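You operate a simulated robot arm through the tools that you are given. There is no shell and no other tool.

You run a simulated two-armed robot. Do the job below in one go: nothing can be reset, and whatever is moved stays where it is left.

JOB
Pick up the bottle from the middle of the bench with one hand, pass it to the other hand and put it on the upper shelf of the near open bay. Set down upright: bottle.

Only the result counts: the job must be done as asked and must still hold three seconds after the hand-in. Knocking over, shifting, dropping, spilling or breaking anything else fails it.

ROBOT AND FRAMES
Two 7-joint arms with two-finger parallel grippers on one trunk, on a base that moves. Base frame: it is fixed to the floor where the robot stands at the start and does not move with it; the origin is under the middle of the robot, x ahead of it, y to its left, z up. Readings come in mm, rad, newtons and seconds.
The left shoulder is at the start at [52, 174, 1260], the right one opposite. With the tool pointing down near the work surface each hand reaches from about 240 to 680 mm from the robot's upright axis, wherever it stands, measured 20 degrees to its own side. Places, roughly: bottle [-1250, -2000, 1000]; upper shelf of the near open bay [-1100, -2200, 400]. Payload 3.6 kg a hand.
Tool frame (each hand has its own): the origin (TCP) lies between the finger pads and is the grasp point; the fingertips stand 30 mm ahead of it; z points along the fingers, y is the line along which they close. Largest opening 110 mm; finger width 20, thickness 10; the body of the gripper, 48 by 112 mm, starts 55 mm behind the TCP.
Orientation is that of the tool frame in the base frame, as a unit quaternion [w, x, y, z]. With the fingers straight down and closing along the base's y, the tool's x points along the base's -x, its y along +y and its z along -z.

CONTROLS
- The arms move only by the tool arm_command. It takes "left_targets", "right_targets" or both (then of equal length, played together; a hand with none holds still); each is a list of rows, each a list of 3 entries, a list of its own where there are three numbers: the gripper command, from -1 (fully open) to 1 (shut), values between in proportion, then the shift along the base's x, y, z in units of 20 mm (1.0 is 20 mm), then the turn, a rotation vector about the base's x, y, z in units of 6 degrees (1.0 is 6 degrees). In form: [[gripper, [tx, ty, tz], [ax, ay, az]], ...]. A call has 1 to 20 rows; each row shifts and turns the commanded pose from where the row before left it. A call with a number of a shift or a turn outside -1 to 1 is refused whole. A row lasts 0.2 s, in which the tool goes at most 50 mm and 0.15 rad; a call with a longer step from one row to the next is refused whole, and so is a gripper value outside its range. A pose out of reach is approached as far as the arm can. The call stops where the force on the tool passes 40 N (or 10 N more than at its start, if that is more) or the arm is blocked; 0.2 s more then pass. The fingers move at their own pace (about 153 mm/s each) and stop on an object; they squeeze with about 25 N. The grip force told is the motor's: it shows also when the fingers shut on nothing. Time passes only in rows, and 0.2 s behind the last, so rows that do not move let the fingers close. The reply holds the time, the measured pose of the TCP, the force on the tool along the base axes, the opening and the grip force, in the units named above and with some noise, with the torque about the TCP (base axes, N m) and any sound that the robot's microphone picked up.
- Cameras (640 x 400 px; columns grow to the right, rows downward): "scene" is now at [141.8, 9.2, 1436.4]; the picture's right is [0.10, -0.99, 0.00], its down [-0.56, -0.06, -0.83] and it looks along [0.82, 0.09, -0.56] (base axes); focal length 267 px, centre (320, 200). "left" rides on the left gripper at [73, -17, -103] in its tool frame; the picture's right is [0.23, 0.97, 0.00], its down [-0.76, 0.18, -0.62] and it looks along [-0.61, 0.14, 0.78] (tool axes); focal length 222 px, centre (320, 200). "right" rides on the right gripper at [73, 17, -103] in its tool frame; the picture's right is [-0.23, 0.97, 0.00], its down [-0.76, -0.18, -0.62] and it looks along [-0.61, -0.14, 0.78] (tool axes); focal length 222 px, centre (320, 200). There is no depth. A picture from a camera that has moved, and an enlarged one, comes with that camera's place and axes in the base frame and with its lens.
- snapshot(camera): a new picture of that camera. No time passes.
- move_column(by): moves the trunk up (or, below 0, down) by that many mm; the arms and the scene camera ride with it, the base frame stays. It gives what a move gives, with no picture.
- steer(legs): drives the robot by 1 to 6 legs, each [ahead, left, turn to the left] in mm, mm and rad, along the robot's own axes; the way and the turn of a leg run together, so that a leg with both is an arc; at most 1500 mm and 3.142 rad a leg. The arms and the cameras ride along, it lands a little off, and it stops where it bumps. It gives what a move gives.
- turn_head(pan, tilt): turns the head with the scene camera to pan (to the left, within 1.501 rad either way) and tilt (down, from -0.506 to 1.204), counted from straight ahead of the robot (the tilt from the chest, where the trunk bows). It gives what a move gives.
- enlarge(camera, box): a new picture of the part [left, top, right, bottom] of that camera's present view, enlarged. No time passes.
- hand_in(): hands the job in; it is judged then, once.

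Nothing tells you exact positions but the pictures and the camera data. Unless the task says otherwise, let go and move clear before handing in.

The tools are called after "Emit:" by a JSON object that holds its "api" and its "payload". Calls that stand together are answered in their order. arm_command: Moves the arms, as the interface text tells. Its arguments: {"type":"object","properties":{"left_targets":{"type":"array","items":{"type":"array"}},"right_targets":{"type":"array","items":{"type":"array"}}},"required":[]} The other tools are called the same way: move_column (by) moves the trunk up or down; steer (legs) drives the base; turn_head (pan, tilt) turns the head that bears the scene camera; snapshot (camera) takes a picture; enlarge (camera, box) takes an enlarged picture of a part of a camera's view; hand_in () hands the job in.

At the start:

```text
time: 0.0
left_tcp_pos: [372.1, 174.5, 1121.6]
left_tool_rot: [-0.001, -0.002, 1.0, -0.001]
left_ft_force: [-0.1, -0.3, 0.4]
left_wrist_torque: [-0.01, -0.03, -0.01]
left_gripper_width: 109.9
left_gripper_force: 0.2
right_tcp_pos: [321.1, -136.5, 1174.0]
right_tool_rot: [-0.001, 0.0, 1.0, 0.0]
right_ft_force: [-0.6, 1.1, 0.0]
right_wrist_torque: [0.0, 0.01, -0.01]
right_gripper_width: 109.9
right_gripper_force: 0.0
trunk travel left (down, up): [-375.0, 388.0]
robot x, y, heading: [-1.1, 0.6, -0.001]
head pan, tilt (commanded): [0.103, 0.595]
```

scene: 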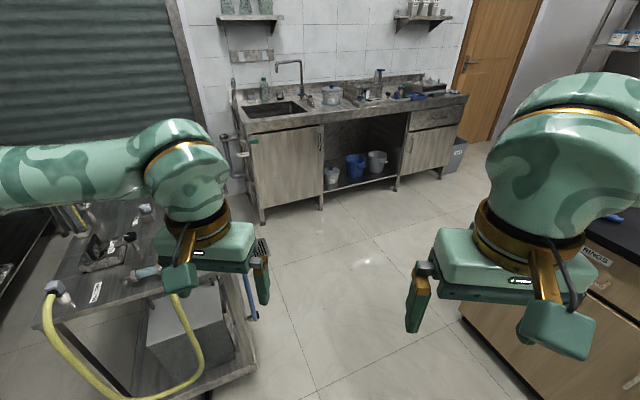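
right: 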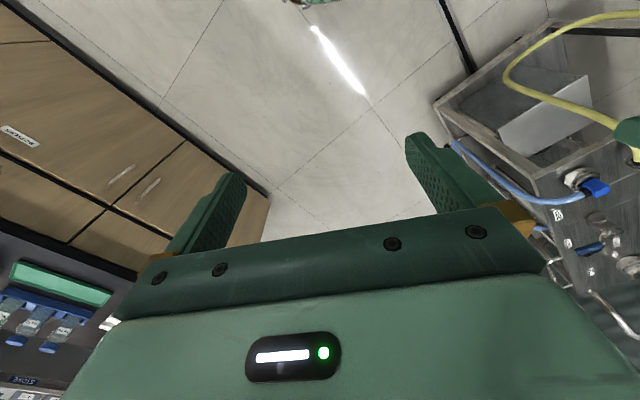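
left: 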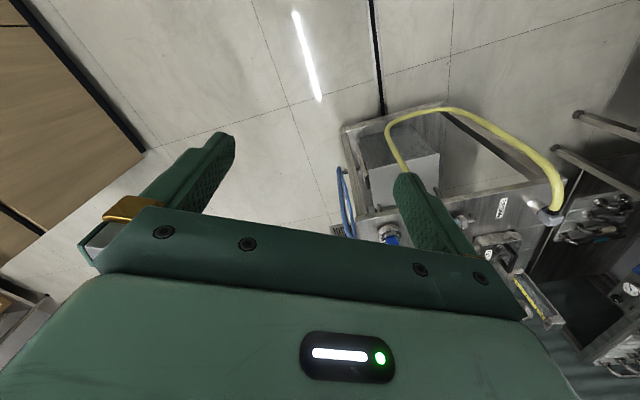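

I see a room with a sink bench ahead, a cart to the left and a counter to the right. The bottle and the bay lie behind me to the right, so I look that way first.

Emit:
{"api": "turn_head", "payload": {"pan": -1.5, "tilt": 0.4}}

```text
time: 1.7
left_tcp_pos: [374.1, 175.2, 1120.5]
left_tool_rot: [0.0, -0.002, 1.0, -0.001]
left_ft_force: [-0.3, -1.3, 0.7]
left_wrist_torque: [0.0, 0.01, 0.01]
left_gripper_width: 110.3
left_gripper_force: 0.0
right_tcp_pos: [321.6, -136.9, 1174.7]
right_tool_rot: [-0.001, 0.0, 1.0, 0.0]
right_ft_force: [-0.7, 0.6, 0.3]
right_wrist_torque: [-0.03, 0.02, -0.04]
right_gripper_width: 109.9
right_gripper_force: 0.1
trunk travel left (down, up): [-375.0, 388.0]
robot x, y, heading: [-3.1, -1.2, 0.002]
head pan, tilt (commanded): [-1.499, 0.4]
```

Head is turned to the right; I take a picture to see the counter and the floor there.

Emit:
{"api": "snapshot", "payload": {"camera": "scene"}}

```text
taken
camera scene: at [60.4, -92.4, 1454.1], right [-1.0, -0.07, 0.0], down [-0.03, 0.39, -0.92], along [0.07, -0.92, -0.39], focal length 267 px, centre (320, 200)
```

scene: 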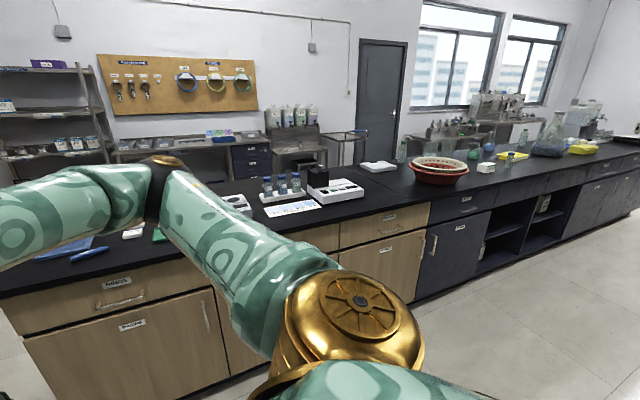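

The bench runs diagonally away to the right, with open bays at about columns 480–590. I enlarge that part to find the bottle and the bay.

Emit:
{"api": "enlarge", "payload": {"camera": "scene", "box": [380, 80, 640, 280]}}

Emit:
{"api": "enlarge", "payload": {"camera": "scene", "box": [440, 110, 560, 200]}}

```text
2.00 times, centred on (510, 180) of scene
camera zoom: at [60.4, -92.4, 1454.1], right [-1.0, -0.07, 0.0], down [-0.03, 0.39, -0.92], along [0.07, -0.92, -0.39], focal length 534 px, centre (-60, 240)
```

zoom: 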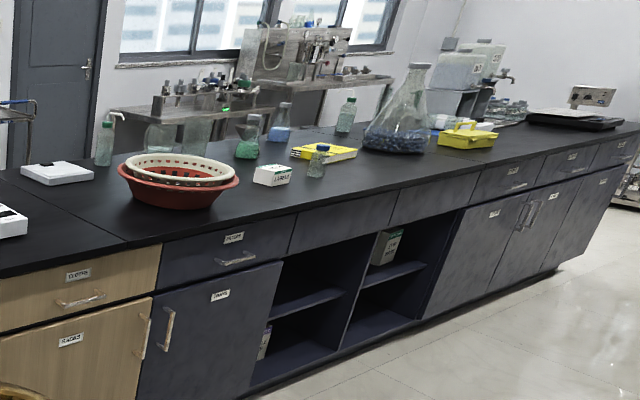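

```text
4.44 times, centred on (500, 155) of scene
camera zoom: at [60.4, -92.4, 1454.1], right [-1.0, -0.07, 0.0], down [-0.03, 0.39, -0.92], along [0.07, -0.92, -0.39], focal length 1187 px, centre (-480, 400)
```

zoom: 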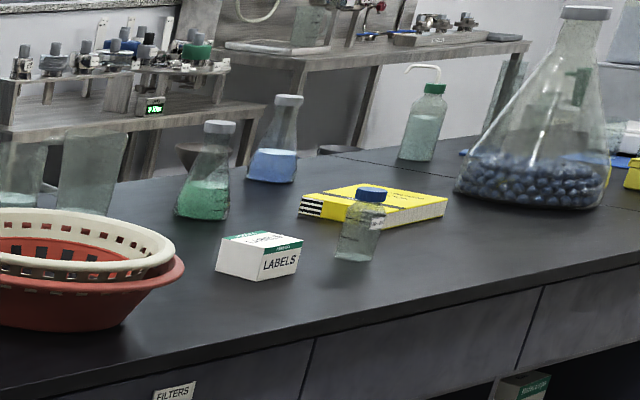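

The target is the small clear bottle with a blue cap near the bench's front edge. The near open bay is just below it, and the bench front runs about 30° off my x axis. I turn to face the bench first, then check the way along it.

Emit:
{"api": "steer", "payload": {"legs": [[0, 0, -1.05]]}}

Emit:
{"api": "turn_head", "payload": {"pan": -1.3, "tilt": 0.55}}

Emit:
{"api": "snapshot", "payload": {"camera": "scene"}}

```text
time: 4.7
left_tcp_pos: [338.3, -235.5, 1120.3]
left_tool_rot: [-0.001, 0.499, 0.867, -0.001]
left_ft_force: [0.1, 0.6, -0.1]
left_wrist_torque: [0.03, -0.04, -0.02]
left_gripper_width: 109.9
left_gripper_force: 0.1
right_tcp_pos: [43.4, -345.4, 1172.5]
right_tool_rot: [-0.001, 0.5, 0.866, 0.001]
right_ft_force: [0.7, 0.0, 0.9]
right_wrist_torque: [0.01, -0.02, 0.03]
right_gripper_width: 109.9
right_gripper_force: 0.1
trunk travel left (down, up): [-375.0, 388.0]
robot x, y, heading: [-1.5, -3.3, -1.05]
head pan, tilt (commanded): [-1.499, 0.4]
```

```text
time: 5.5
left_tcp_pos: [338.6, -235.5, 1120.8]
left_tool_rot: [-0.001, 0.499, 0.866, 0.0]
left_ft_force: [0.1, -0.3, -0.5]
left_wrist_torque: [-0.01, -0.02, 0.02]
left_gripper_width: 110.0
left_gripper_force: 0.1
right_tcp_pos: [42.4, -345.2, 1173.3]
right_tool_rot: [-0.001, 0.5, 0.866, 0.0]
right_ft_force: [-0.3, 0.2, 0.1]
right_wrist_torque: [-0.01, -0.01, 0.0]
right_gripper_width: 110.0
right_gripper_force: 0.0
trunk travel left (down, up): [-375.0, 388.0]
robot x, y, heading: [0.7, -1.6, -1.049]
head pan, tilt (commanded): [-1.3, 0.55]
```

```text
taken
camera scene: at [-35.3, -108.8, 1440.5], right [-0.71, 0.7, 0.0], down [0.37, 0.37, -0.85], along [-0.6, -0.61, -0.52], focal length 267 px, centre (320, 200)
```

scene: 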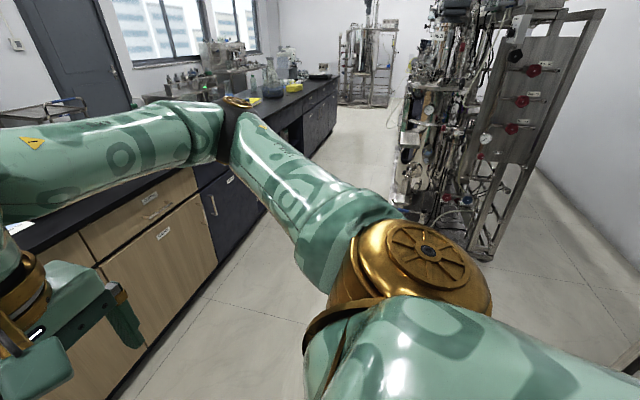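

The way along the bench is clear; a glassware rack stands at about x < -2000, roughly 1.2 m off the bench front. I drive part of the way along the bench, keeping well off both, then look again.

Emit:
{"api": "steer", "payload": {"legs": [[0, -1300, 0]]}}

Emit:
{"api": "turn_head", "payload": {"pan": -0.8, "tilt": 0.5}}

Emit:
{"api": "snapshot", "payload": {"camera": "scene"}}

```text
time: 12.0
left_tcp_pos: [-800.5, -886.6, 1120.0]
left_tool_rot: [-0.001, 0.503, 0.864, -0.001]
left_ft_force: [-0.3, -0.5, 0.5]
left_wrist_torque: [-0.04, 0.0, 0.01]
left_gripper_width: 110.4
left_gripper_force: 0.0
right_tcp_pos: [-1098.3, -993.1, 1174.4]
right_tool_rot: [-0.001, 0.504, 0.863, 0.001]
right_ft_force: [-0.6, 0.2, -0.7]
right_wrist_torque: [0.0, -0.02, -0.01]
right_gripper_width: 110.0
right_gripper_force: 0.0
trunk travel left (down, up): [-375.0, 388.0]
robot x, y, heading: [-1134.4, -645.8, -1.058]
head pan, tilt (commanded): [-1.3, 0.55]
```

```text
time: 12.9
left_tcp_pos: [-800.5, -886.2, 1120.9]
left_tool_rot: [-0.001, 0.503, 0.864, 0.0]
left_ft_force: [0.5, -0.2, -0.3]
left_wrist_torque: [-0.01, 0.02, 0.02]
left_gripper_width: 109.9
left_gripper_force: 0.0
right_tcp_pos: [-1097.9, -993.2, 1174.4]
right_tool_rot: [0.0, 0.504, 0.863, 0.001]
right_ft_force: [-0.2, 0.3, 0.9]
right_wrist_torque: [-0.03, -0.01, 0.01]
right_gripper_width: 109.8
right_gripper_force: 0.1
trunk travel left (down, up): [-375.0, 388.0]
robot x, y, heading: [-1135.3, -646.6, -1.059]
head pan, tilt (commanded): [-0.799, 0.499]
```

```text
taken
camera scene: at [-1134.6, -779.4, 1445.0], right [-0.96, 0.28, 0.0], down [0.14, 0.46, -0.88], along [-0.25, -0.84, -0.48], focal length 267 px, centre (320, 200)
```

scene: 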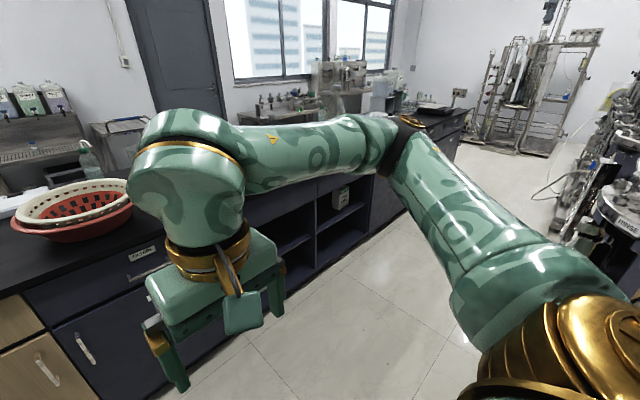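

The right arm hides the bottle from here, and the rack is coming up on the right. I look right to measure the clearance before moving on.

Emit:
{"api": "turn_head", "payload": {"pan": -1.5, "tilt": 0.6}}

Emit:
{"api": "snapshot", "payload": {"camera": "scene"}}

Emit:
{"api": "snapshot", "payload": {"camera": "right"}}

Emit:
{"api": "snapshot", "payload": {"camera": "left"}}

```text
time: 14.0
left_tcp_pos: [-799.9, -884.6, 1120.4]
left_tool_rot: [-0.001, 0.503, 0.864, 0.0]
left_ft_force: [-0.4, 0.3, 0.1]
left_wrist_torque: [-0.01, -0.01, -0.02]
left_gripper_width: 110.0
left_gripper_force: 0.2
right_tcp_pos: [-1098.9, -991.7, 1174.5]
right_tool_rot: [-0.001, 0.505, 0.863, 0.0]
right_ft_force: [0.4, 0.0, 0.1]
right_wrist_torque: [-0.01, 0.0, 0.0]
right_gripper_width: 109.9
right_gripper_force: 0.0
trunk travel left (down, up): [-375.0, 388.0]
robot x, y, heading: [-1133.5, -646.8, -1.052]
head pan, tilt (commanded): [-1.499, 0.6]
```

```text
taken
camera scene: at [-1182.5, -741.0, 1435.9], right [-0.55, 0.83, 0.0], down [0.47, 0.31, -0.83], along [-0.69, -0.46, -0.56], focal length 267 px, centre (320, 200)
```

scene: 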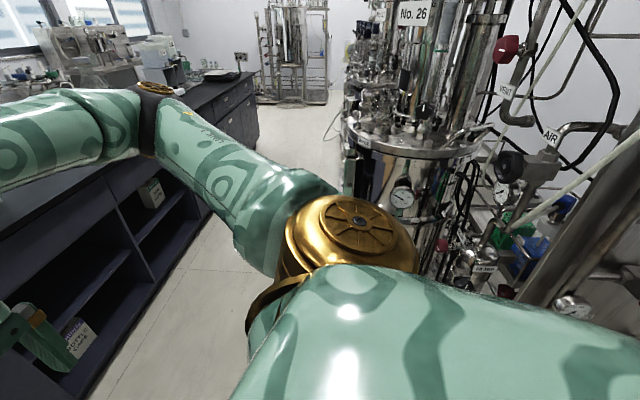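

```text
taken
camera right: at [-1118.1, -922.9, 1277.2], right [0.96, 0.28, 0.0], down [0.22, -0.75, 0.62], along [0.17, -0.6, -0.78], focal length 222 px, centre (320, 200)
```

right: 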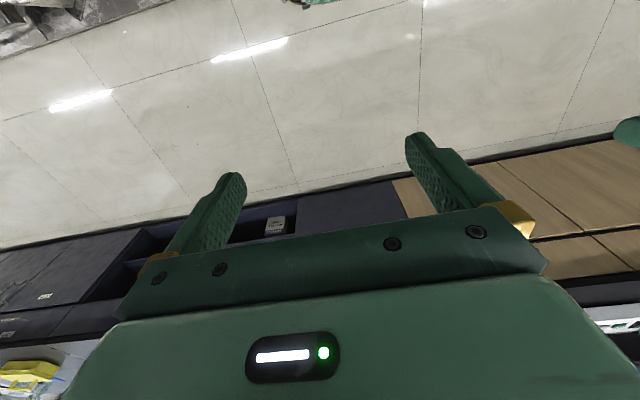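

```text
taken
camera left: at [-850.8, -829.6, 1223.6], right [0.73, 0.68, 0.0], down [0.53, -0.58, 0.62], along [0.42, -0.46, -0.78], focal length 222 px, centre (320, 200)
```

left: 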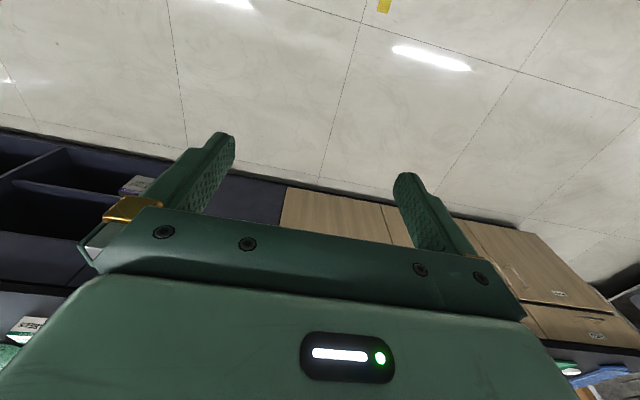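

The rack front runs nearly parallel to the bench about 1 m away from it, so I must travel close to the bench. I move ahead about 430 mm first, then right about 650 mm, and look down at the bench.

Emit:
{"api": "steer", "payload": {"legs": [[430, 0, 0.012], [0, -650, 0]]}}

Emit:
{"api": "turn_head", "payload": {"pan": 0.0, "tilt": 0.7}}

Emit:
{"api": "snapshot", "payload": {"camera": "scene"}}

```text
time: 19.8
left_tcp_pos: [-1144.2, -1577.5, 1120.7]
left_tool_rot: [-0.002, 0.498, 0.867, 0.0]
left_ft_force: [-0.3, 0.5, 0.2]
left_wrist_torque: [0.01, 0.01, 0.0]
left_gripper_width: 109.9
left_gripper_force: 0.0
right_tcp_pos: [-1439.1, -1689.1, 1173.2]
right_tool_rot: [-0.001, 0.499, 0.866, 0.0]
right_ft_force: [-0.2, -0.1, 0.2]
right_wrist_torque: [-0.01, 0.0, 0.0]
right_gripper_width: 110.1
right_gripper_force: 0.0
trunk travel left (down, up): [-375.0, 388.0]
robot x, y, heading: [-1481.9, -1341.8, -1.045]
head pan, tilt (commanded): [-1.499, 0.6]
```

```text
time: 21.4
left_tcp_pos: [-1143.1, -1577.7, 1120.4]
left_tool_rot: [-0.002, 0.498, 0.867, 0.0]
left_ft_force: [0.7, -0.1, 0.2]
left_wrist_torque: [0.04, -0.02, 0.01]
left_gripper_width: 110.2
left_gripper_force: 0.0
right_tcp_pos: [-1438.8, -1690.4, 1173.0]
right_tool_rot: [0.0, 0.499, 0.866, 0.0]
right_ft_force: [0.3, -0.2, 0.1]
right_wrist_torque: [-0.01, -0.01, 0.0]
right_gripper_width: 110.2
right_gripper_force: 0.0
trunk travel left (down, up): [-375.0, 388.0]
robot x, y, heading: [-1484.0, -1343.6, -1.043]
head pan, tilt (commanded): [0.0, 0.7]
```

```text
taken
camera scene: at [-1411.6, -1461.7, 1427.3], right [-0.87, -0.5, 0.0], down [-0.32, 0.56, -0.76], along [0.38, -0.66, -0.64], focal length 267 px, centre (320, 200)
```

scene: 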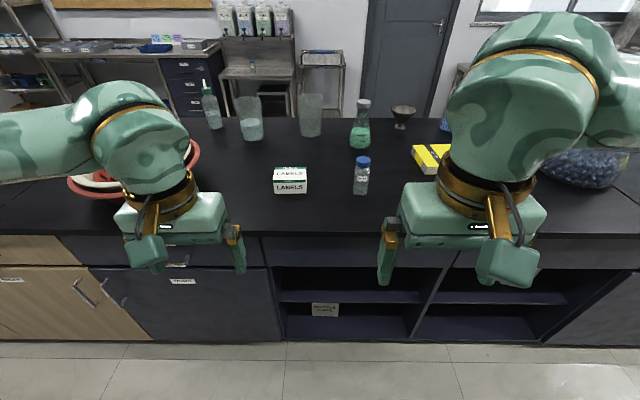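

I now see the bottle standing right ahead, the LABELS box to its left and two open bays under it; the near bay's lower shelf holds a box and its upper shelf seems empty. I enlarge for measurements.

Emit:
{"api": "enlarge", "payload": {"camera": "scene", "box": [260, 130, 420, 230]}}

Emit:
{"api": "enlarge", "payload": {"camera": "scene", "box": [240, 220, 448, 350]}}

```text
4.00 times, centred on (340, 180) of scene
camera zoom: at [-1411.6, -1461.7, 1427.3], right [-0.87, -0.5, 0.0], down [-0.32, 0.56, -0.76], along [0.38, -0.66, -0.64], focal length 1068 px, centre (240, 280)
```

zoom: 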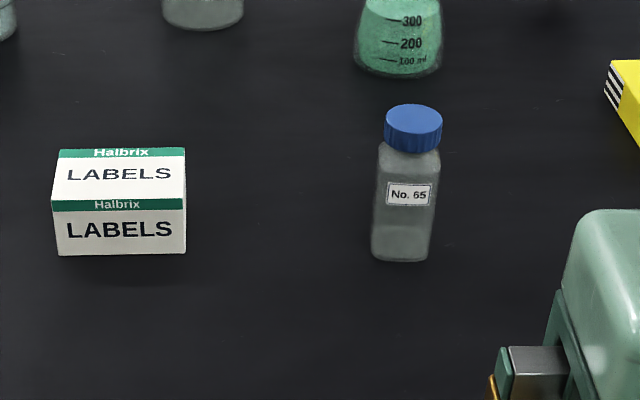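

```text
3.08 times, centred on (344, 285) of scene
camera zoom: at [-1411.6, -1461.7, 1427.3], right [-0.87, -0.5, 0.0], down [-0.32, 0.56, -0.76], along [0.38, -0.66, -0.64], focal length 822 px, centre (246, -62)
```

zoom: 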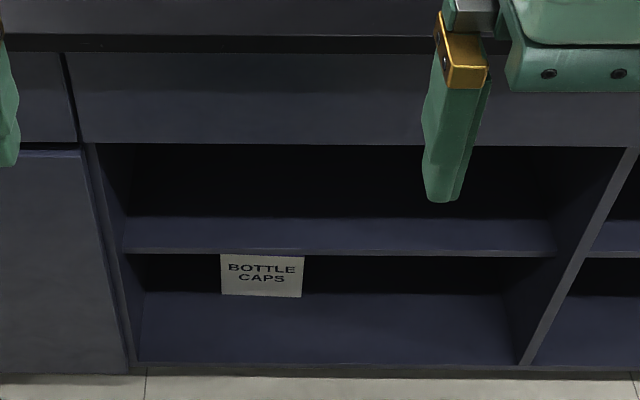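

The bottle is about 120 mm tall with a 43 mm cap, on a top at z ≈ 900, some 190 mm behind the bench edge. To get the shelf height by parallax, I lower the trunk here, clear of the bench, and look into the bay.

Emit:
{"api": "move_column", "payload": {"by": -350}}

Emit:
{"api": "snapshot", "payload": {"camera": "scene"}}

Emit:
{"api": "enlarge", "payload": {"camera": "scene", "box": [200, 120, 456, 280]}}

```text
time: 24.9
left_tcp_pos: [-1131.3, -1598.8, 737.8]
left_tool_rot: [-0.064, 0.497, 0.865, 0.035]
left_ft_force: [0.3, 0.4, 0.4]
left_wrist_torque: [-0.01, 0.01, 0.0]
left_gripper_width: 110.0
left_gripper_force: 0.0
right_tcp_pos: [-1415.0, -1729.7, 779.3]
right_tool_rot: [-0.093, 0.496, 0.862, 0.054]
right_ft_force: [0.0, 0.3, -0.1]
right_wrist_torque: [0.02, 0.01, -0.01]
right_gripper_width: 109.9
right_gripper_force: 0.0
trunk travel left (down, up): [-25.0, 738.0]
robot x, y, heading: [-1483.7, -1343.8, -1.044]
head pan, tilt (commanded): [0.0, 0.7]
```

```text
taken
camera scene: at [-1320.7, -1618.8, 1060.8], right [-0.87, -0.5, 0.0], down [-0.32, 0.56, -0.76], along [0.38, -0.66, -0.64], focal length 267 px, centre (320, 200)
```

scene: 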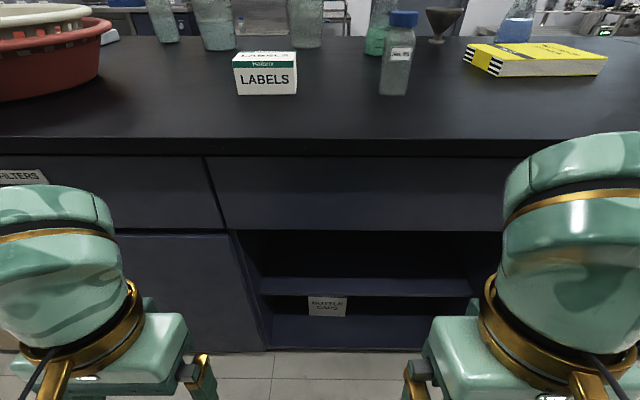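

```text
2.50 times, centred on (328, 200) of scene
camera zoom: at [-1320.7, -1618.8, 1060.8], right [-0.87, -0.5, 0.0], down [-0.32, 0.56, -0.76], along [0.38, -0.66, -0.64], focal length 668 px, centre (300, 200)
```

zoom: 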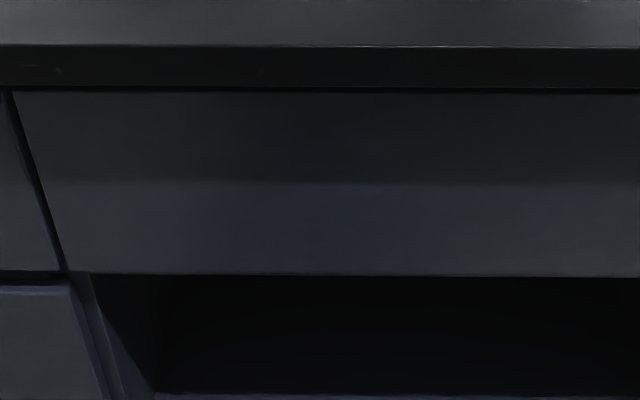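

The top is at z ≈ 899 with its edge 636 mm ahead of my axis, and the bay's opening tops out near z ≈ 703. I enlarge the bay for the shelf and walls.

Emit:
{"api": "enlarge", "payload": {"camera": "scene", "box": [230, 225, 486, 385]}}

Emit:
{"api": "enlarge", "payload": {"camera": "scene", "box": [220, 0, 460, 150]}}

Emit:
{"api": "snapshot", "payload": {"camera": "right"}}

Emit:
{"api": "snapshot", "payload": {"camera": "left"}}

```text
2.50 times, centred on (358, 305) of scene
camera zoom: at [-1320.7, -1618.8, 1060.8], right [-0.87, -0.5, 0.0], down [-0.32, 0.56, -0.76], along [0.38, -0.66, -0.64], focal length 668 px, centre (225, -62)
```

zoom: 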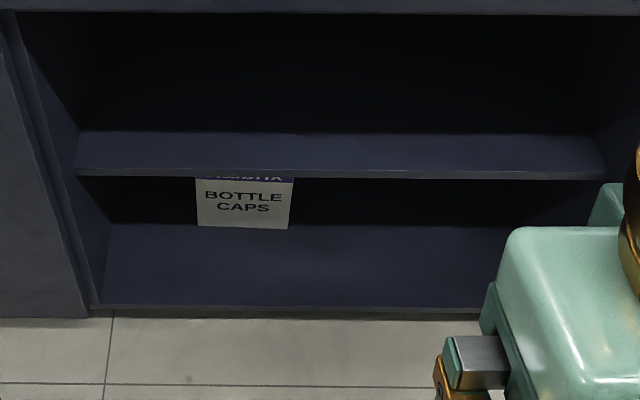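

```text
2.67 times, centred on (340, 75) of scene
camera zoom: at [-1320.7, -1618.8, 1060.8], right [-0.87, -0.5, 0.0], down [-0.32, 0.56, -0.76], along [0.38, -0.66, -0.64], focal length 712 px, centre (267, 533)
```

zoom: 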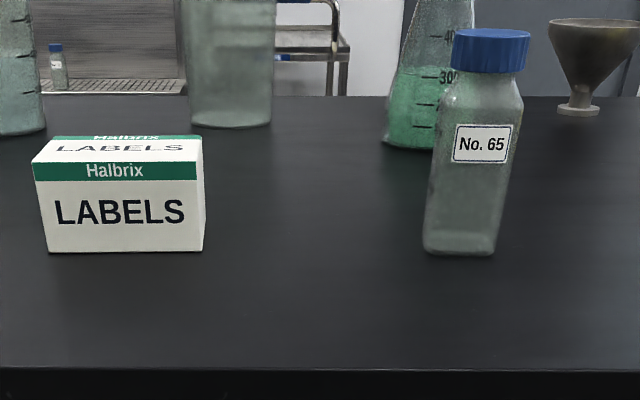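

```text
taken
camera right: at [-1425.3, -1680.4, 895.8], right [0.95, 0.3, -0.05], down [0.29, -0.85, 0.45], along [0.09, -0.44, -0.89], focal length 222 px, centre (320, 200)
```

right: 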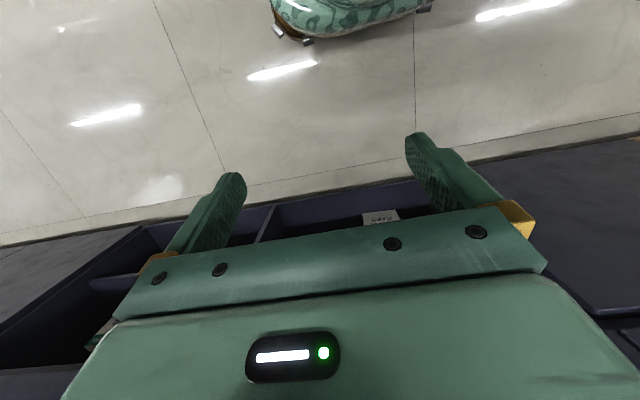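

```text
taken
camera left: at [-1174.6, -1557.1, 849.3], right [0.73, 0.68, 0.03], down [0.58, -0.64, 0.51], along [0.37, -0.35, -0.86], focal length 222 px, centre (320, 200)
```

left: 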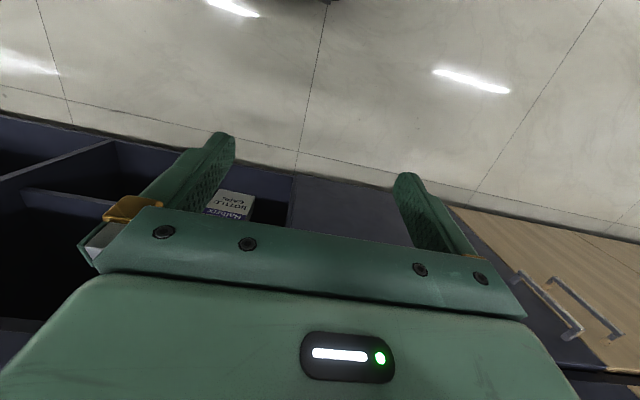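

The shelf's front edge is about 690 mm ahead at z ≈ 440, the bay is about 540 mm wide, and the bottle centre is about 817 ahead and 127 right (≈ [-1183, -2114]). I raise the trunk again and drive closer to the bench for the pick.

Emit:
{"api": "move_column", "payload": {"by": 350}}

Emit:
{"api": "steer", "payload": {"legs": [[210, 0, 0]]}}

Emit:
{"api": "snapshot", "payload": {"camera": "scene"}}

Emit:
{"api": "snapshot", "payload": {"camera": "right"}}

```text
time: 28.3
left_tcp_pos: [-1131.1, -1599.4, 1085.3]
left_tool_rot: [-0.064, 0.497, 0.864, 0.036]
left_ft_force: [0.1, -0.9, 0.3]
left_wrist_torque: [0.01, 0.01, -0.01]
left_gripper_width: 109.7
left_gripper_force: 0.1
right_tcp_pos: [-1415.6, -1730.1, 1128.4]
right_tool_rot: [-0.094, 0.496, 0.861, 0.054]
right_ft_force: [0.6, 0.4, -0.2]
right_wrist_torque: [-0.01, -0.02, -0.04]
right_gripper_width: 109.9
right_gripper_force: 0.0
trunk travel left (down, up): [-375.0, 388.0]
robot x, y, heading: [-1483.5, -1344.8, -1.05]
head pan, tilt (commanded): [0.0, 0.7]
```

```text
time: 29.9
left_tcp_pos: [-1025.3, -1783.0, 1085.2]
left_tool_rot: [-0.064, 0.497, 0.865, 0.036]
left_ft_force: [0.4, -0.7, -0.6]
left_wrist_torque: [0.03, 0.03, 0.01]
left_gripper_width: 110.0
left_gripper_force: 0.0
right_tcp_pos: [-1309.1, -1912.6, 1129.0]
right_tool_rot: [-0.093, 0.497, 0.861, 0.054]
right_ft_force: [-0.2, -0.3, -0.1]
right_wrist_torque: [0.04, 0.05, 0.01]
right_gripper_width: 110.0
right_gripper_force: 0.0
trunk travel left (down, up): [-375.0, 388.0]
robot x, y, heading: [-1375.8, -1523.8, -1.049]
head pan, tilt (commanded): [0.0, 0.7]
```

```text
taken
camera scene: at [-1305.7, -1645.1, 1427.1], right [-0.87, -0.5, 0.0], down [-0.32, 0.56, -0.76], along [0.38, -0.66, -0.65], focal length 267 px, centre (320, 200)
```

scene: 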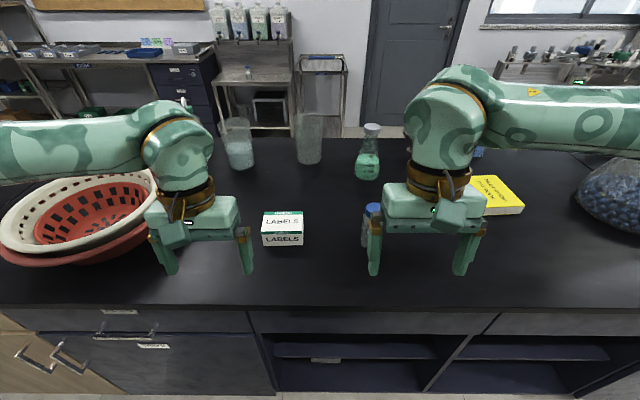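

```text
taken
camera right: at [-1319.6, -1863.8, 1245.4], right [0.95, 0.3, -0.05], down [0.29, -0.85, 0.44], along [0.09, -0.44, -0.89], focal length 222 px, centre (320, 200)
```

right: 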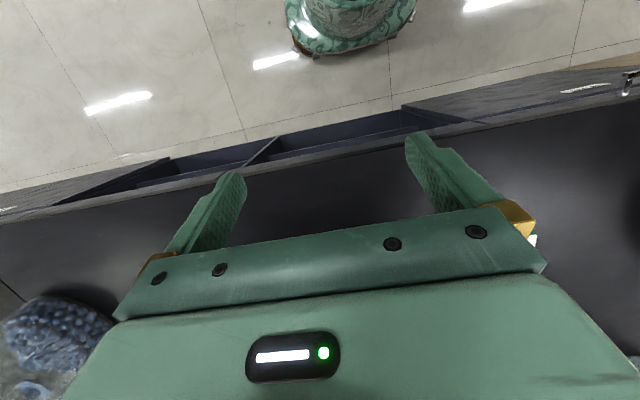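

The right hand is at 370 ahead, 136 right, and it now hides the bottle. The trunk move tilted both hands forward by 8–12°, so I level and raise the right hand and move it aside to see the bottle.

Emit:
{"api": "arm_command", "payload": {"right_targets": [[-1, [0, 0, 1], [-0.595, -0.342, 0]], [-1, [0, 0, 1], [-0.595, -0.342, 0]], [-1, [0, 0, 1], [-0.595, -0.342, 0]], [-1, [-0.867, -0.498, 0.5], [0, 0, 0]], [-1, [-0.867, -0.498, 0.5], [0, 0, 0]], [-1, [-0.867, -0.498, 0], [0, 0, 0]], [-1, [-0.867, -0.498, 0], [0, 0, 0]]]}}

Emit:
{"api": "enlarge", "payload": {"camera": "scene", "box": [280, 170, 440, 270]}}

Emit:
{"api": "snapshot", "payload": {"camera": "scene"}}

```text
time: 31.5
left_tcp_pos: [-1026.6, -1781.4, 1086.5]
left_tool_rot: [-0.063, 0.497, 0.865, 0.036]
left_ft_force: [-0.8, -0.9, -0.7]
left_wrist_torque: [0.01, 0.0, -0.03]
left_gripper_width: 110.0
left_gripper_force: 0.0
right_tcp_pos: [-1380.4, -1951.8, 1209.7]
right_tool_rot: [0.001, 0.5, 0.866, -0.001]
right_ft_force: [0.6, 0.4, -0.1]
right_wrist_torque: [-0.02, 0.02, 0.01]
right_gripper_width: 110.0
right_gripper_force: 0.0
trunk travel left (down, up): [-375.0, 388.0]
robot x, y, heading: [-1376.6, -1525.6, -1.049]
head pan, tilt (commanded): [0.0, 0.7]
```

```text
4.00 times, centred on (360, 220) of scene
camera zoom: at [-1307.1, -1644.2, 1427.3], right [-0.87, -0.5, 0.0], down [-0.32, 0.56, -0.76], along [0.38, -0.66, -0.64], focal length 1068 px, centre (160, 120)
```

zoom: 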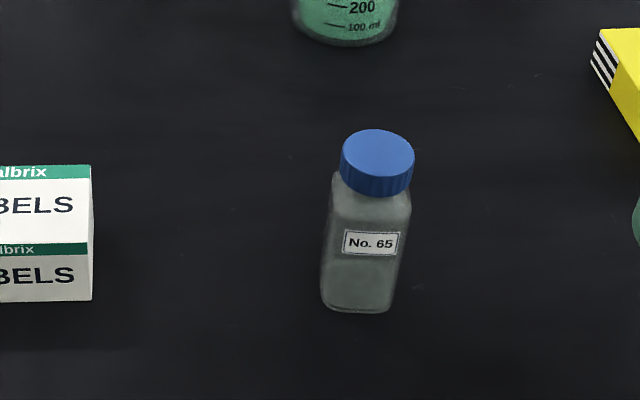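

```text
taken
camera scene: at [-1307.1, -1644.2, 1427.3], right [-0.87, -0.5, 0.0], down [-0.32, 0.56, -0.76], along [0.38, -0.66, -0.64], focal length 267 px, centre (320, 200)
```

scene: 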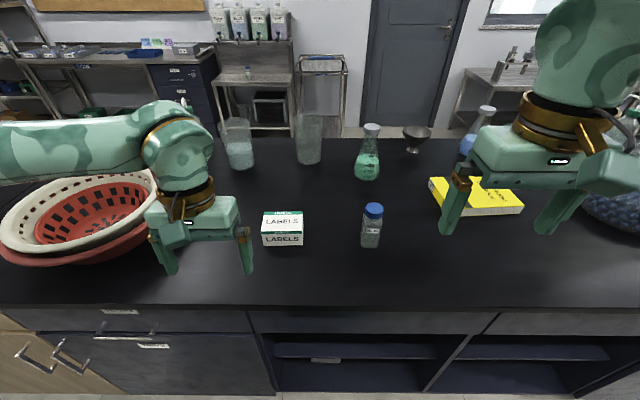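

The bottle is square, turned about 9° clockwise to my view, centred at about [-1184, -2108] with the cap top near z = 1016. I carry the right hand above it at z ≈ 1210 with that yaw, then check alignment.

Emit:
{"api": "arm_command", "payload": {"right_targets": [[-1, [0.98, -0.78, 0], [0, 0, -0.142]], [-1, [0.98, -0.78, 0], [0, 0, -0.142]], [-1, [0.98, -0.78, 0], [0, 0, -0.142]], [-1, [0.98, -0.78, 0], [0, 0, -0.142]], [-1, [0.98, -0.78, 0], [0, 0, -0.142]], [-1, [0.98, -0.78, 0], [0, 0, -0.142]], [-1, [0.98, -0.78, 0], [0, 0, -0.142]], [-1, [0.98, -0.78, 0], [0, 0, -0.142]], [-1, [0.98, -0.78, 0], [0, 0, -0.142]], [-1, [0.98, -0.78, 0], [0, 0, -0.142]], [-1, [0, 0, 0], [0, 0, 0]]]}}

Emit:
{"api": "snapshot", "payload": {"camera": "scene"}}

Emit:
{"api": "snapshot", "payload": {"camera": "right"}}

```text
time: 33.9
left_tcp_pos: [-1027.8, -1781.7, 1086.8]
left_tool_rot: [-0.063, 0.497, 0.865, 0.035]
left_ft_force: [-0.3, -0.4, 0.0]
left_wrist_torque: [0.0, -0.02, 0.01]
left_gripper_width: 110.3
left_gripper_force: 0.0
right_tcp_pos: [-1197.5, -2106.7, 1205.7]
right_tool_rot: [0.001, 0.563, 0.826, -0.001]
right_ft_force: [-1.0, 0.2, 0.4]
right_wrist_torque: [0.02, 0.04, 0.03]
right_gripper_width: 110.1
right_gripper_force: 0.1
right hand out of reach, approached as far as the arm can: row 10
trunk travel left (down, up): [-375.0, 388.0]
robot x, y, heading: [-1375.5, -1523.2, -1.05]
head pan, tilt (commanded): [0.0, 0.7]
```

```text
taken
camera scene: at [-1306.2, -1644.2, 1427.3], right [-0.87, -0.5, 0.0], down [-0.32, 0.56, -0.76], along [0.38, -0.66, -0.64], focal length 267 px, centre (320, 200)
```

scene: 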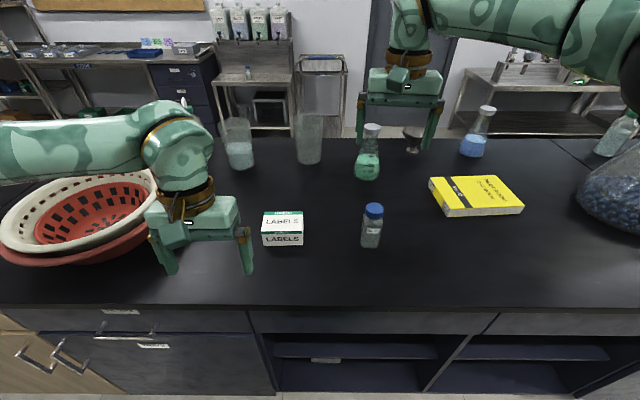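

```text
taken
camera right: at [-1208.2, -2033.9, 1308.5], right [0.99, 0.14, 0.0], down [0.11, -0.77, 0.62], along [0.09, -0.62, -0.78], focal length 222 px, centre (320, 200)
```

right: 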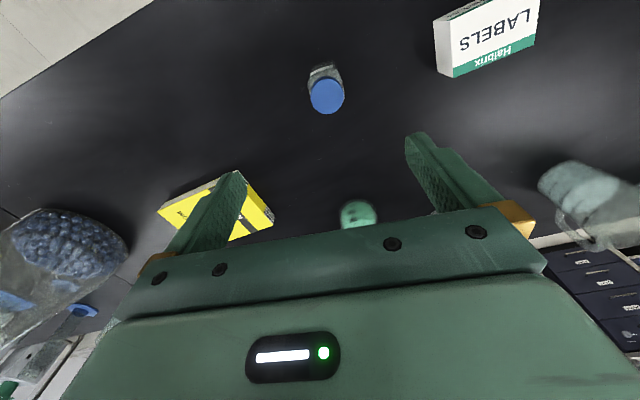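

The arm is at its reach limit up here but is nearly above the bottle. I enlarge the wrist view to check the bottle's yaw and centre.

Emit:
{"api": "enlarge", "payload": {"camera": "right", "box": [278, 50, 374, 110]}}

```text
6.67 times, centred on (326, 80) of right
camera zoom: at [-1208.2, -2033.9, 1308.5], right [0.99, 0.14, 0.0], down [0.11, -0.77, 0.62], along [0.09, -0.62, -0.78], focal length 1481 px, centre (280, 1000)
```

zoom: 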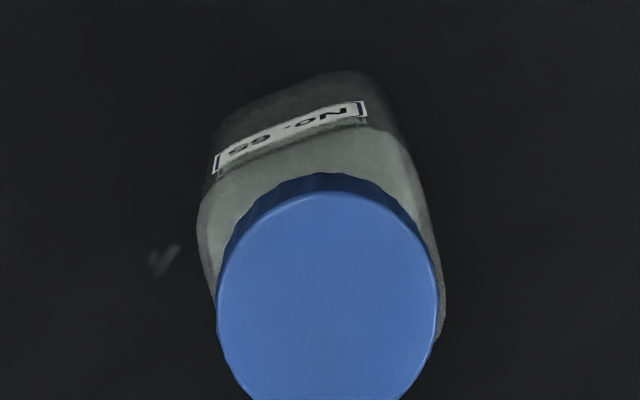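

The wrist view puts the bottle axis near [-1188, -2104], with its faces only a few degrees off my heading. I lower to z ≈ 1085, still above the cap, correct the yaw slightly and check.

Emit:
{"api": "arm_command", "payload": {"right_targets": [[-1, [0, 0, -1], [0, 0, 0.065]], [-1, [0, 0, -1], [0, 0, 0.065]], [-1, [0, 0, -1], [0, 0, 0.065]], [-1, [0, 0, -1], [0, 0, 0.065]], [-1, [0, 0, -1], [0, 0, 0.065]], [-1, [0, 0, -1], [0, 0, 0.065]], [-1, [0, 0, 0], [0, 0, 0]]]}}

Emit:
{"api": "snapshot", "payload": {"camera": "right"}}

Emit:
{"api": "enlarge", "payload": {"camera": "scene", "box": [280, 130, 472, 250]}}

```text
time: 35.5
left_tcp_pos: [-1026.4, -1781.8, 1086.9]
left_tool_rot: [-0.063, 0.497, 0.865, 0.035]
left_ft_force: [0.9, -0.3, 0.0]
left_wrist_torque: [0.02, 0.02, -0.01]
left_gripper_width: 110.2
left_gripper_force: 0.1
right_tcp_pos: [-1197.8, -2106.2, 1086.1]
right_tool_rot: [0.0, 0.545, 0.838, 0.0]
right_ft_force: [0.9, -0.2, -0.1]
right_wrist_torque: [0.02, 0.0, 0.02]
right_gripper_width: 109.9
right_gripper_force: 0.1
trunk travel left (down, up): [-375.0, 388.0]
robot x, y, heading: [-1378.0, -1525.8, -1.044]
head pan, tilt (commanded): [0.0, 0.7]
```

```text
taken
camera right: at [-1211.0, -2034.2, 1189.3], right [0.98, 0.19, 0.0], down [0.15, -0.77, 0.62], along [0.12, -0.61, -0.78], focal length 222 px, centre (320, 200)
```

right: 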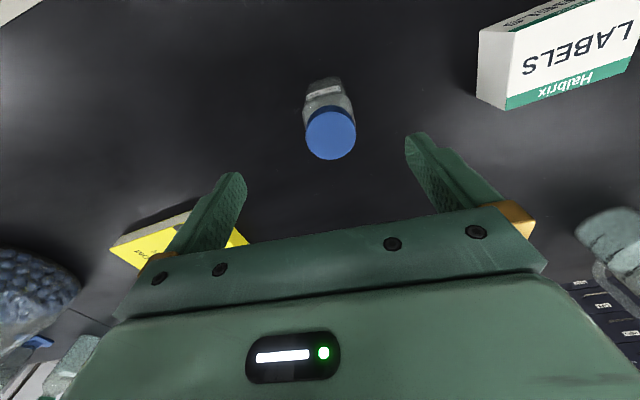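

```text
3.33 times, centred on (376, 190) of scene
camera zoom: at [-1306.2, -1643.9, 1427.3], right [-0.87, -0.5, 0.0], down [-0.32, 0.56, -0.76], along [0.38, -0.66, -0.64], focal length 890 px, centre (133, 233)
```

zoom: 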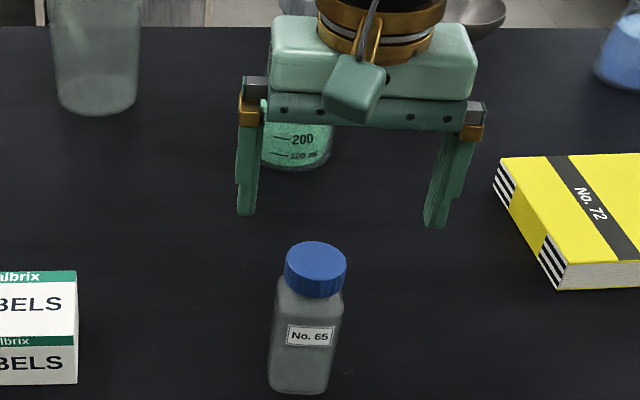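

The hand needs to shift about 10 mm to its left. I check the bottle's yaw once more in the closer wrist view.

Emit:
{"api": "enlarge", "payload": {"camera": "right", "box": [266, 60, 394, 140]}}

```text
5.00 times, centred on (330, 100) of right
camera zoom: at [-1211.0, -2034.2, 1189.3], right [0.98, 0.19, 0.0], down [0.15, -0.77, 0.62], along [0.12, -0.61, -0.78], focal length 1111 px, centre (270, 700)
```

zoom: 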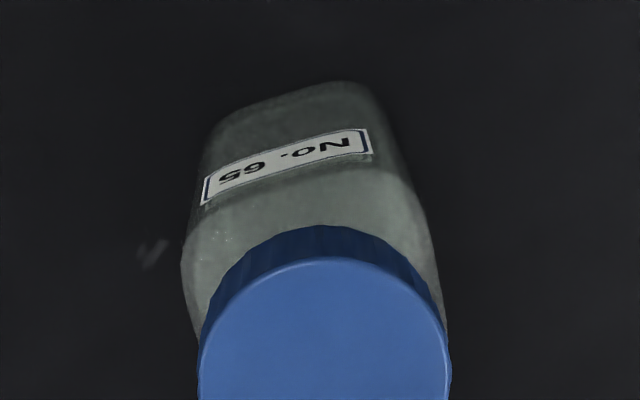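

Yaw is within 2°. I centre the hand over the bottle, descend to z ≈ 983 (fingertips about 54 mm above the bench) and hold there open for a check.

Emit:
{"api": "arm_command", "payload": {"right_targets": [[-1, [0.53, 0.07, 0], [0, 0, 0.25]], [-1, [0, 0, -0.86], [0, 0, 0]], [-1, [0, 0, -0.86], [0, 0, 0]], [-1, [0, 0, -0.86], [0, 0, 0]], [-1, [0, 0, -0.86], [0, 0, 0]], [-1, [0, 0, -0.86], [0, 0, 0]], [-1, [0, 0, -0.86], [0, 0, 0]], [-1, [0, 0, 0], [0, 0, 0]]]}}

Emit:
{"api": "snapshot", "payload": {"camera": "right"}}

Emit:
{"api": "enlarge", "payload": {"camera": "scene", "box": [280, 150, 472, 270]}}

```text
time: 37.3
left_tcp_pos: [-1025.7, -1781.3, 1086.6]
left_tool_rot: [-0.063, 0.497, 0.865, 0.036]
left_ft_force: [-0.5, -1.3, -1.2]
left_wrist_torque: [0.0, -0.01, -0.01]
left_gripper_width: 110.2
left_gripper_force: 0.1
right_tcp_pos: [-1186.3, -2104.4, 982.5]
right_tool_rot: [0.0, 0.534, 0.845, 0.0]
right_ft_force: [1.2, 0.4, 0.3]
right_wrist_torque: [-0.05, 0.01, 0.01]
right_gripper_width: 110.0
right_gripper_force: 0.0
trunk travel left (down, up): [-375.0, 388.0]
robot x, y, heading: [-1380.0, -1524.3, -1.047]
head pan, tilt (commanded): [0.0, 0.7]
```

```text
taken
camera right: at [-1202.3, -2032.9, 1086.1], right [0.98, 0.21, 0.0], down [0.17, -0.76, 0.62], along [0.13, -0.61, -0.78], focal length 222 px, centre (320, 200)
```

right: 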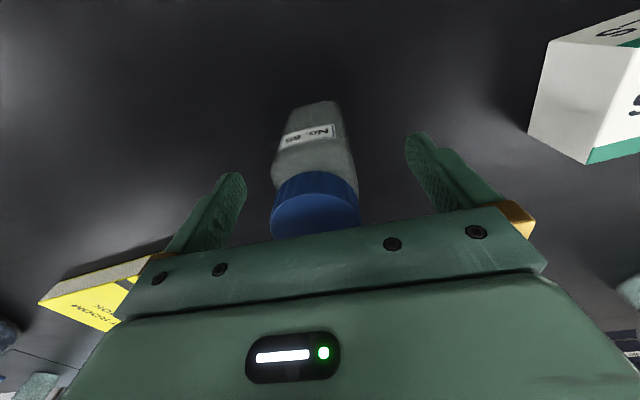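

```text
3.33 times, centred on (376, 210) of scene
camera zoom: at [-1306.2, -1644.0, 1427.3], right [-0.87, -0.5, 0.0], down [-0.32, 0.56, -0.76], along [0.38, -0.66, -0.64], focal length 890 px, centre (133, 167)
```

zoom: 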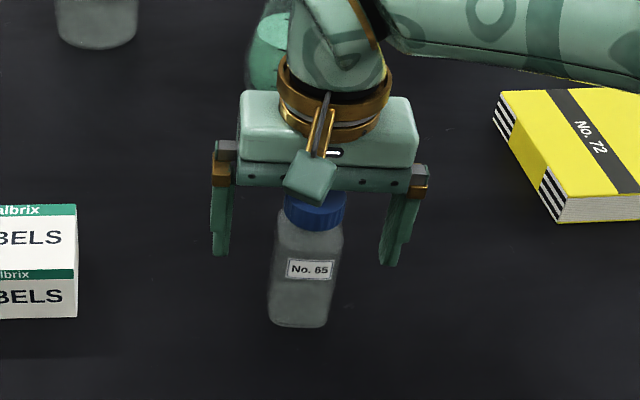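

The bottle stands centred between the open fingers. I close the right gripper on it.

Emit:
{"api": "arm_command", "payload": {"right_targets": [[1, [0, 0, 0], [0, 0, 0]], [1, [0, 0, 0], [0, 0, 0]], [1, [0, 0, 0], [0, 0, 0]], [1, [0, 0, 0], [0, 0, 0]]]}}

Emit:
{"api": "snapshot", "payload": {"camera": "right"}}

Emit:
{"api": "enlarge", "payload": {"camera": "scene", "box": [280, 150, 472, 270]}}

```text
time: 38.3
left_tcp_pos: [-1027.1, -1780.8, 1086.2]
left_tool_rot: [-0.063, 0.497, 0.865, 0.035]
left_ft_force: [-0.5, 0.0, 0.3]
left_wrist_torque: [-0.01, 0.05, 0.0]
left_gripper_width: 110.1
left_gripper_force: 0.0
right_tcp_pos: [-1187.2, -2104.5, 983.4]
right_tool_rot: [0.0, 0.534, 0.845, 0.0]
right_ft_force: [-0.2, -0.8, -0.4]
right_wrist_torque: [0.01, 0.0, -0.02]
right_gripper_width: 45.0
right_gripper_force: 25.4
trunk travel left (down, up): [-375.0, 388.0]
robot x, y, heading: [-1378.7, -1527.6, -1.043]
head pan, tilt (commanded): [0.0, 0.7]
```

```text
taken
camera right: at [-1202.2, -2033.0, 1086.2], right [0.98, 0.21, 0.0], down [0.17, -0.76, 0.62], along [0.13, -0.61, -0.78], focal length 222 px, centre (320, 200)
```

right: 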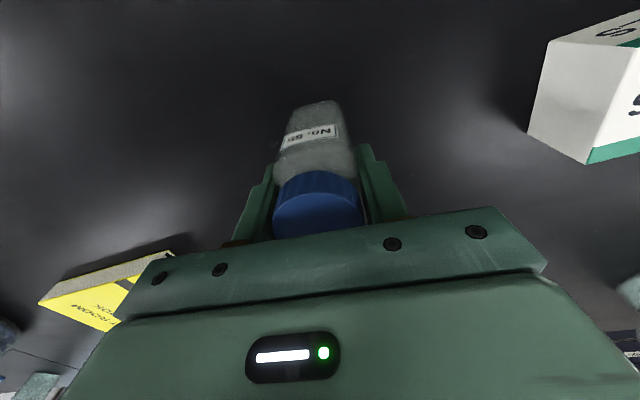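

```text
3.33 times, centred on (376, 210) of scene
camera zoom: at [-1306.1, -1644.3, 1427.2], right [-0.87, -0.5, 0.0], down [-0.32, 0.56, -0.76], along [0.38, -0.66, -0.64], focal length 890 px, centre (133, 167)
```

zoom: 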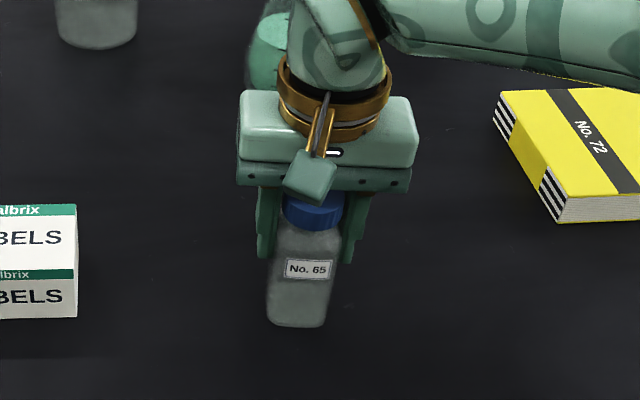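

The fingers stopped at 45 mm with full grip. I lift the bottle about 100 mm and check that it hangs straight.

Emit:
{"api": "arm_command", "payload": {"right_targets": [[1, [0, 0, 0.5], [0, 0, 0]], [1, [0, 0, 1], [0, 0, 0]], [1, [0, 0, 1], [0, 0, 0]], [1, [0, 0, 1], [0, 0, 0]], [1, [0, 0, 1], [0, 0, 0]], [1, [0, 0, 0.5], [0, 0, 0]], [1, [0, 0, 0], [0, 0, 0]]]}}

Emit:
{"api": "snapshot", "payload": {"camera": "scene"}}

```text
time: 39.9
left_tcp_pos: [-1026.5, -1782.4, 1086.5]
left_tool_rot: [-0.063, 0.496, 0.865, 0.035]
left_ft_force: [0.4, 0.4, 0.6]
left_wrist_torque: [-0.02, 0.0, -0.03]
left_gripper_width: 110.2
left_gripper_force: 0.1
right_tcp_pos: [-1186.6, -2105.3, 1082.9]
right_tool_rot: [0.0, 0.535, 0.845, 0.0]
right_ft_force: [0.5, 0.8, -1.0]
right_wrist_torque: [0.0, 0.05, 0.02]
right_gripper_width: 44.5
right_gripper_force: 24.8
trunk travel left (down, up): [-375.0, 388.0]
robot x, y, heading: [-1374.7, -1522.0, -1.048]
head pan, tilt (commanded): [0.0, 0.7]
```

```text
taken
camera scene: at [-1306.1, -1644.3, 1427.2], right [-0.87, -0.5, 0.0], down [-0.32, 0.56, -0.76], along [0.38, -0.66, -0.64], focal length 267 px, centre (320, 200)
```

scene: 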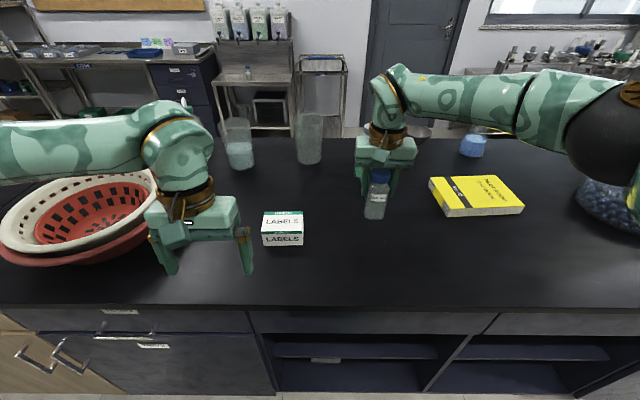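

The bottle is held firmly in the right hand. I now drive straight back about 215 mm to the free spot I came from, so that the hand-over happens in front of the bench.

Emit:
{"api": "steer", "payload": {"legs": [[-215, 0, 0]]}}

Emit:
{"api": "snapshot", "payload": {"camera": "scene"}}

```text
time: 41.6
left_tcp_pos: [-1134.9, -1592.1, 1086.6]
left_tool_rot: [-0.063, 0.497, 0.865, 0.035]
left_ft_force: [-0.2, -0.4, -0.1]
left_wrist_torque: [-0.02, 0.01, 0.0]
left_gripper_width: 109.8
left_gripper_force: 0.0
right_tcp_pos: [-1295.6, -1915.4, 1082.4]
right_tool_rot: [0.0, 0.535, 0.845, 0.0]
right_ft_force: [0.5, 0.2, -1.2]
right_wrist_torque: [-0.04, -0.02, -0.03]
right_gripper_width: 44.8
right_gripper_force: 24.9
trunk travel left (down, up): [-375.0, 388.0]
robot x, y, heading: [-1489.3, -1338.6, -1.045]
head pan, tilt (commanded): [0.0, 0.7]
```

```text
taken
camera scene: at [-1415.5, -1454.8, 1427.3], right [-0.87, -0.5, 0.0], down [-0.32, 0.56, -0.77], along [0.38, -0.66, -0.64], focal length 267 px, centre (320, 200)
```

scene: 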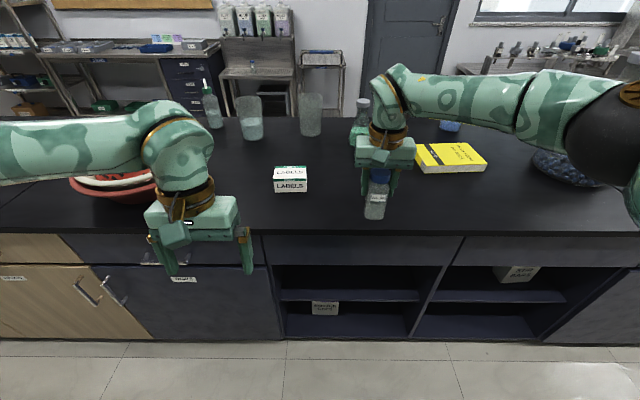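

The bottle hangs straight from the right hand, about 640 mm in front of which the bench edge lies. I bring the bottle to the middle at a lower height, and turn the left hand to point forward (about 32° below horizontal) at matching yaw, still well behind the bottle.

Emit:
{"api": "arm_command", "payload": {"right_targets": [[1, [0.795, 0.806, 0], [0, 0, 0]], [1, [0.795, 0.806, 0], [0, 0, 0]], [1, [0.795, 0.806, 0], [0, 0, 0]], [1, [0.795, 0.806, 0], [0, 0, 0]], [1, [0.795, 0.806, 0], [0, 0, 0]], [1, [0.795, 0.806, 0], [0, 0, 0]], [1, [0, 0, -0.925], [0, 0, 0]], [1, [0, 0, -0.925], [0, 0, 0]], [1, [0, 0, -0.925], [0, 0, 0]], [1, [0, 0, -0.925], [0, 0, 0]], [1, [0, 0, -0.925], [0, 0, 0]], [1, [0, 0, -0.925], [0, 0, 0]], [1, [0, 0, -0.925], [0, 0, 0]], [1, [0, 0, -0.925], [0, 0, 0]]], "left_targets": [[-1, [0, 0, -0.739], [-0.699, -0.366, -0.054]], [-1, [0, 0, -0.739], [-0.699, -0.366, -0.054]], [-1, [0, 0, -0.739], [-0.699, -0.366, -0.054]], [-1, [0, 0, -0.739], [-0.699, -0.366, -0.054]], [-1, [0, 0, -0.739], [-0.699, -0.366, -0.054]], [-1, [0, 0, -0.739], [-0.699, -0.366, -0.054]], [-1, [0, 0, -0.739], [-0.699, -0.366, -0.054]], [-1, [0, 0, -0.739], [-0.699, -0.366, -0.054]], [-1, [0, 0, -0.739], [-0.699, -0.366, -0.054]], [-1, [0, 0, -0.739], [-0.699, -0.366, -0.054]], [-1, [0, 0, -0.739], [-0.699, -0.366, -0.054]], [-1, [0, 0, -0.739], [-0.699, -0.366, -0.054]], [-1, [0, 0, -0.739], [-0.699, -0.366, -0.054]], [-1, [0, 0, -0.739], [-0.699, -0.366, -0.054]]]}}

Emit:
{"api": "snapshot", "payload": {"camera": "scene"}}

Emit:
{"api": "snapshot", "payload": {"camera": "left"}}

```text
time: 44.6
left_tcp_pos: [-1188.1, -1728.1, 1020.4]
left_tool_rot: [0.384, 0.476, 0.762, -0.215]
left_ft_force: [-1.0, -0.1, -0.3]
left_wrist_torque: [0.01, -0.03, 0.0]
left_gripper_width: 110.0
left_gripper_force: 0.1
left hand out of reach, approached as far as the arm can: row 9, 10, 11, 12, 13, 14
right_tcp_pos: [-1201.0, -1820.7, 934.6]
right_tool_rot: [0.0, 0.535, 0.845, 0.001]
right_ft_force: [-0.2, 0.3, -0.6]
right_wrist_torque: [0.05, -0.01, -0.01]
right_gripper_width: 44.5
right_gripper_force: 25.4
trunk travel left (down, up): [-375.0, 388.0]
robot x, y, heading: [-1483.2, -1337.5, -1.049]
head pan, tilt (commanded): [0.0, 0.7]
```

```text
taken
camera scene: at [-1416.0, -1456.5, 1427.2], right [-0.87, -0.5, 0.0], down [-0.32, 0.56, -0.76], along [0.38, -0.66, -0.64], focal length 267 px, centre (320, 200)
```

scene: 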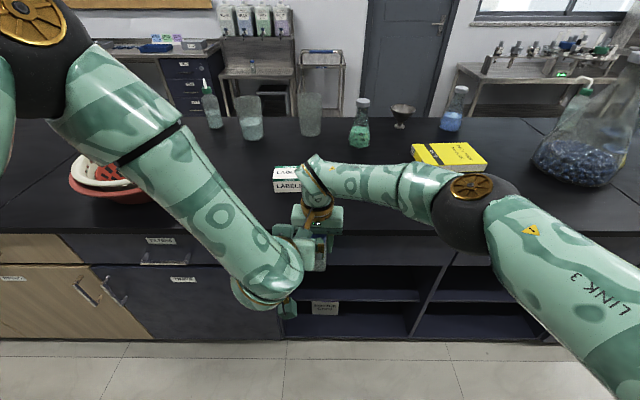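

```text
taken
camera left: at [-1261.0, -1622.2, 1026.2], right [0.81, 0.57, -0.14], down [0.11, 0.09, 0.99], along [0.58, -0.82, 0.0], focal length 222 px, centre (320, 200)
```

left: 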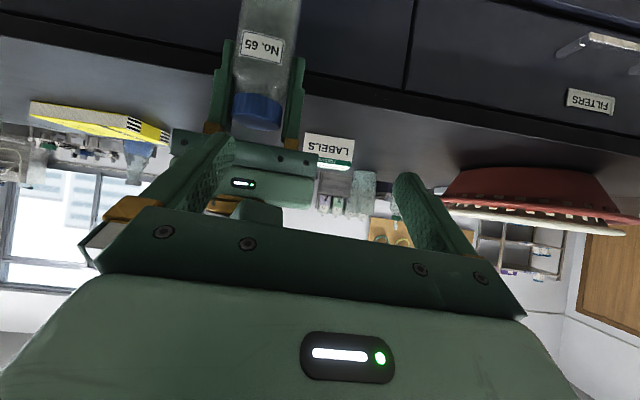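

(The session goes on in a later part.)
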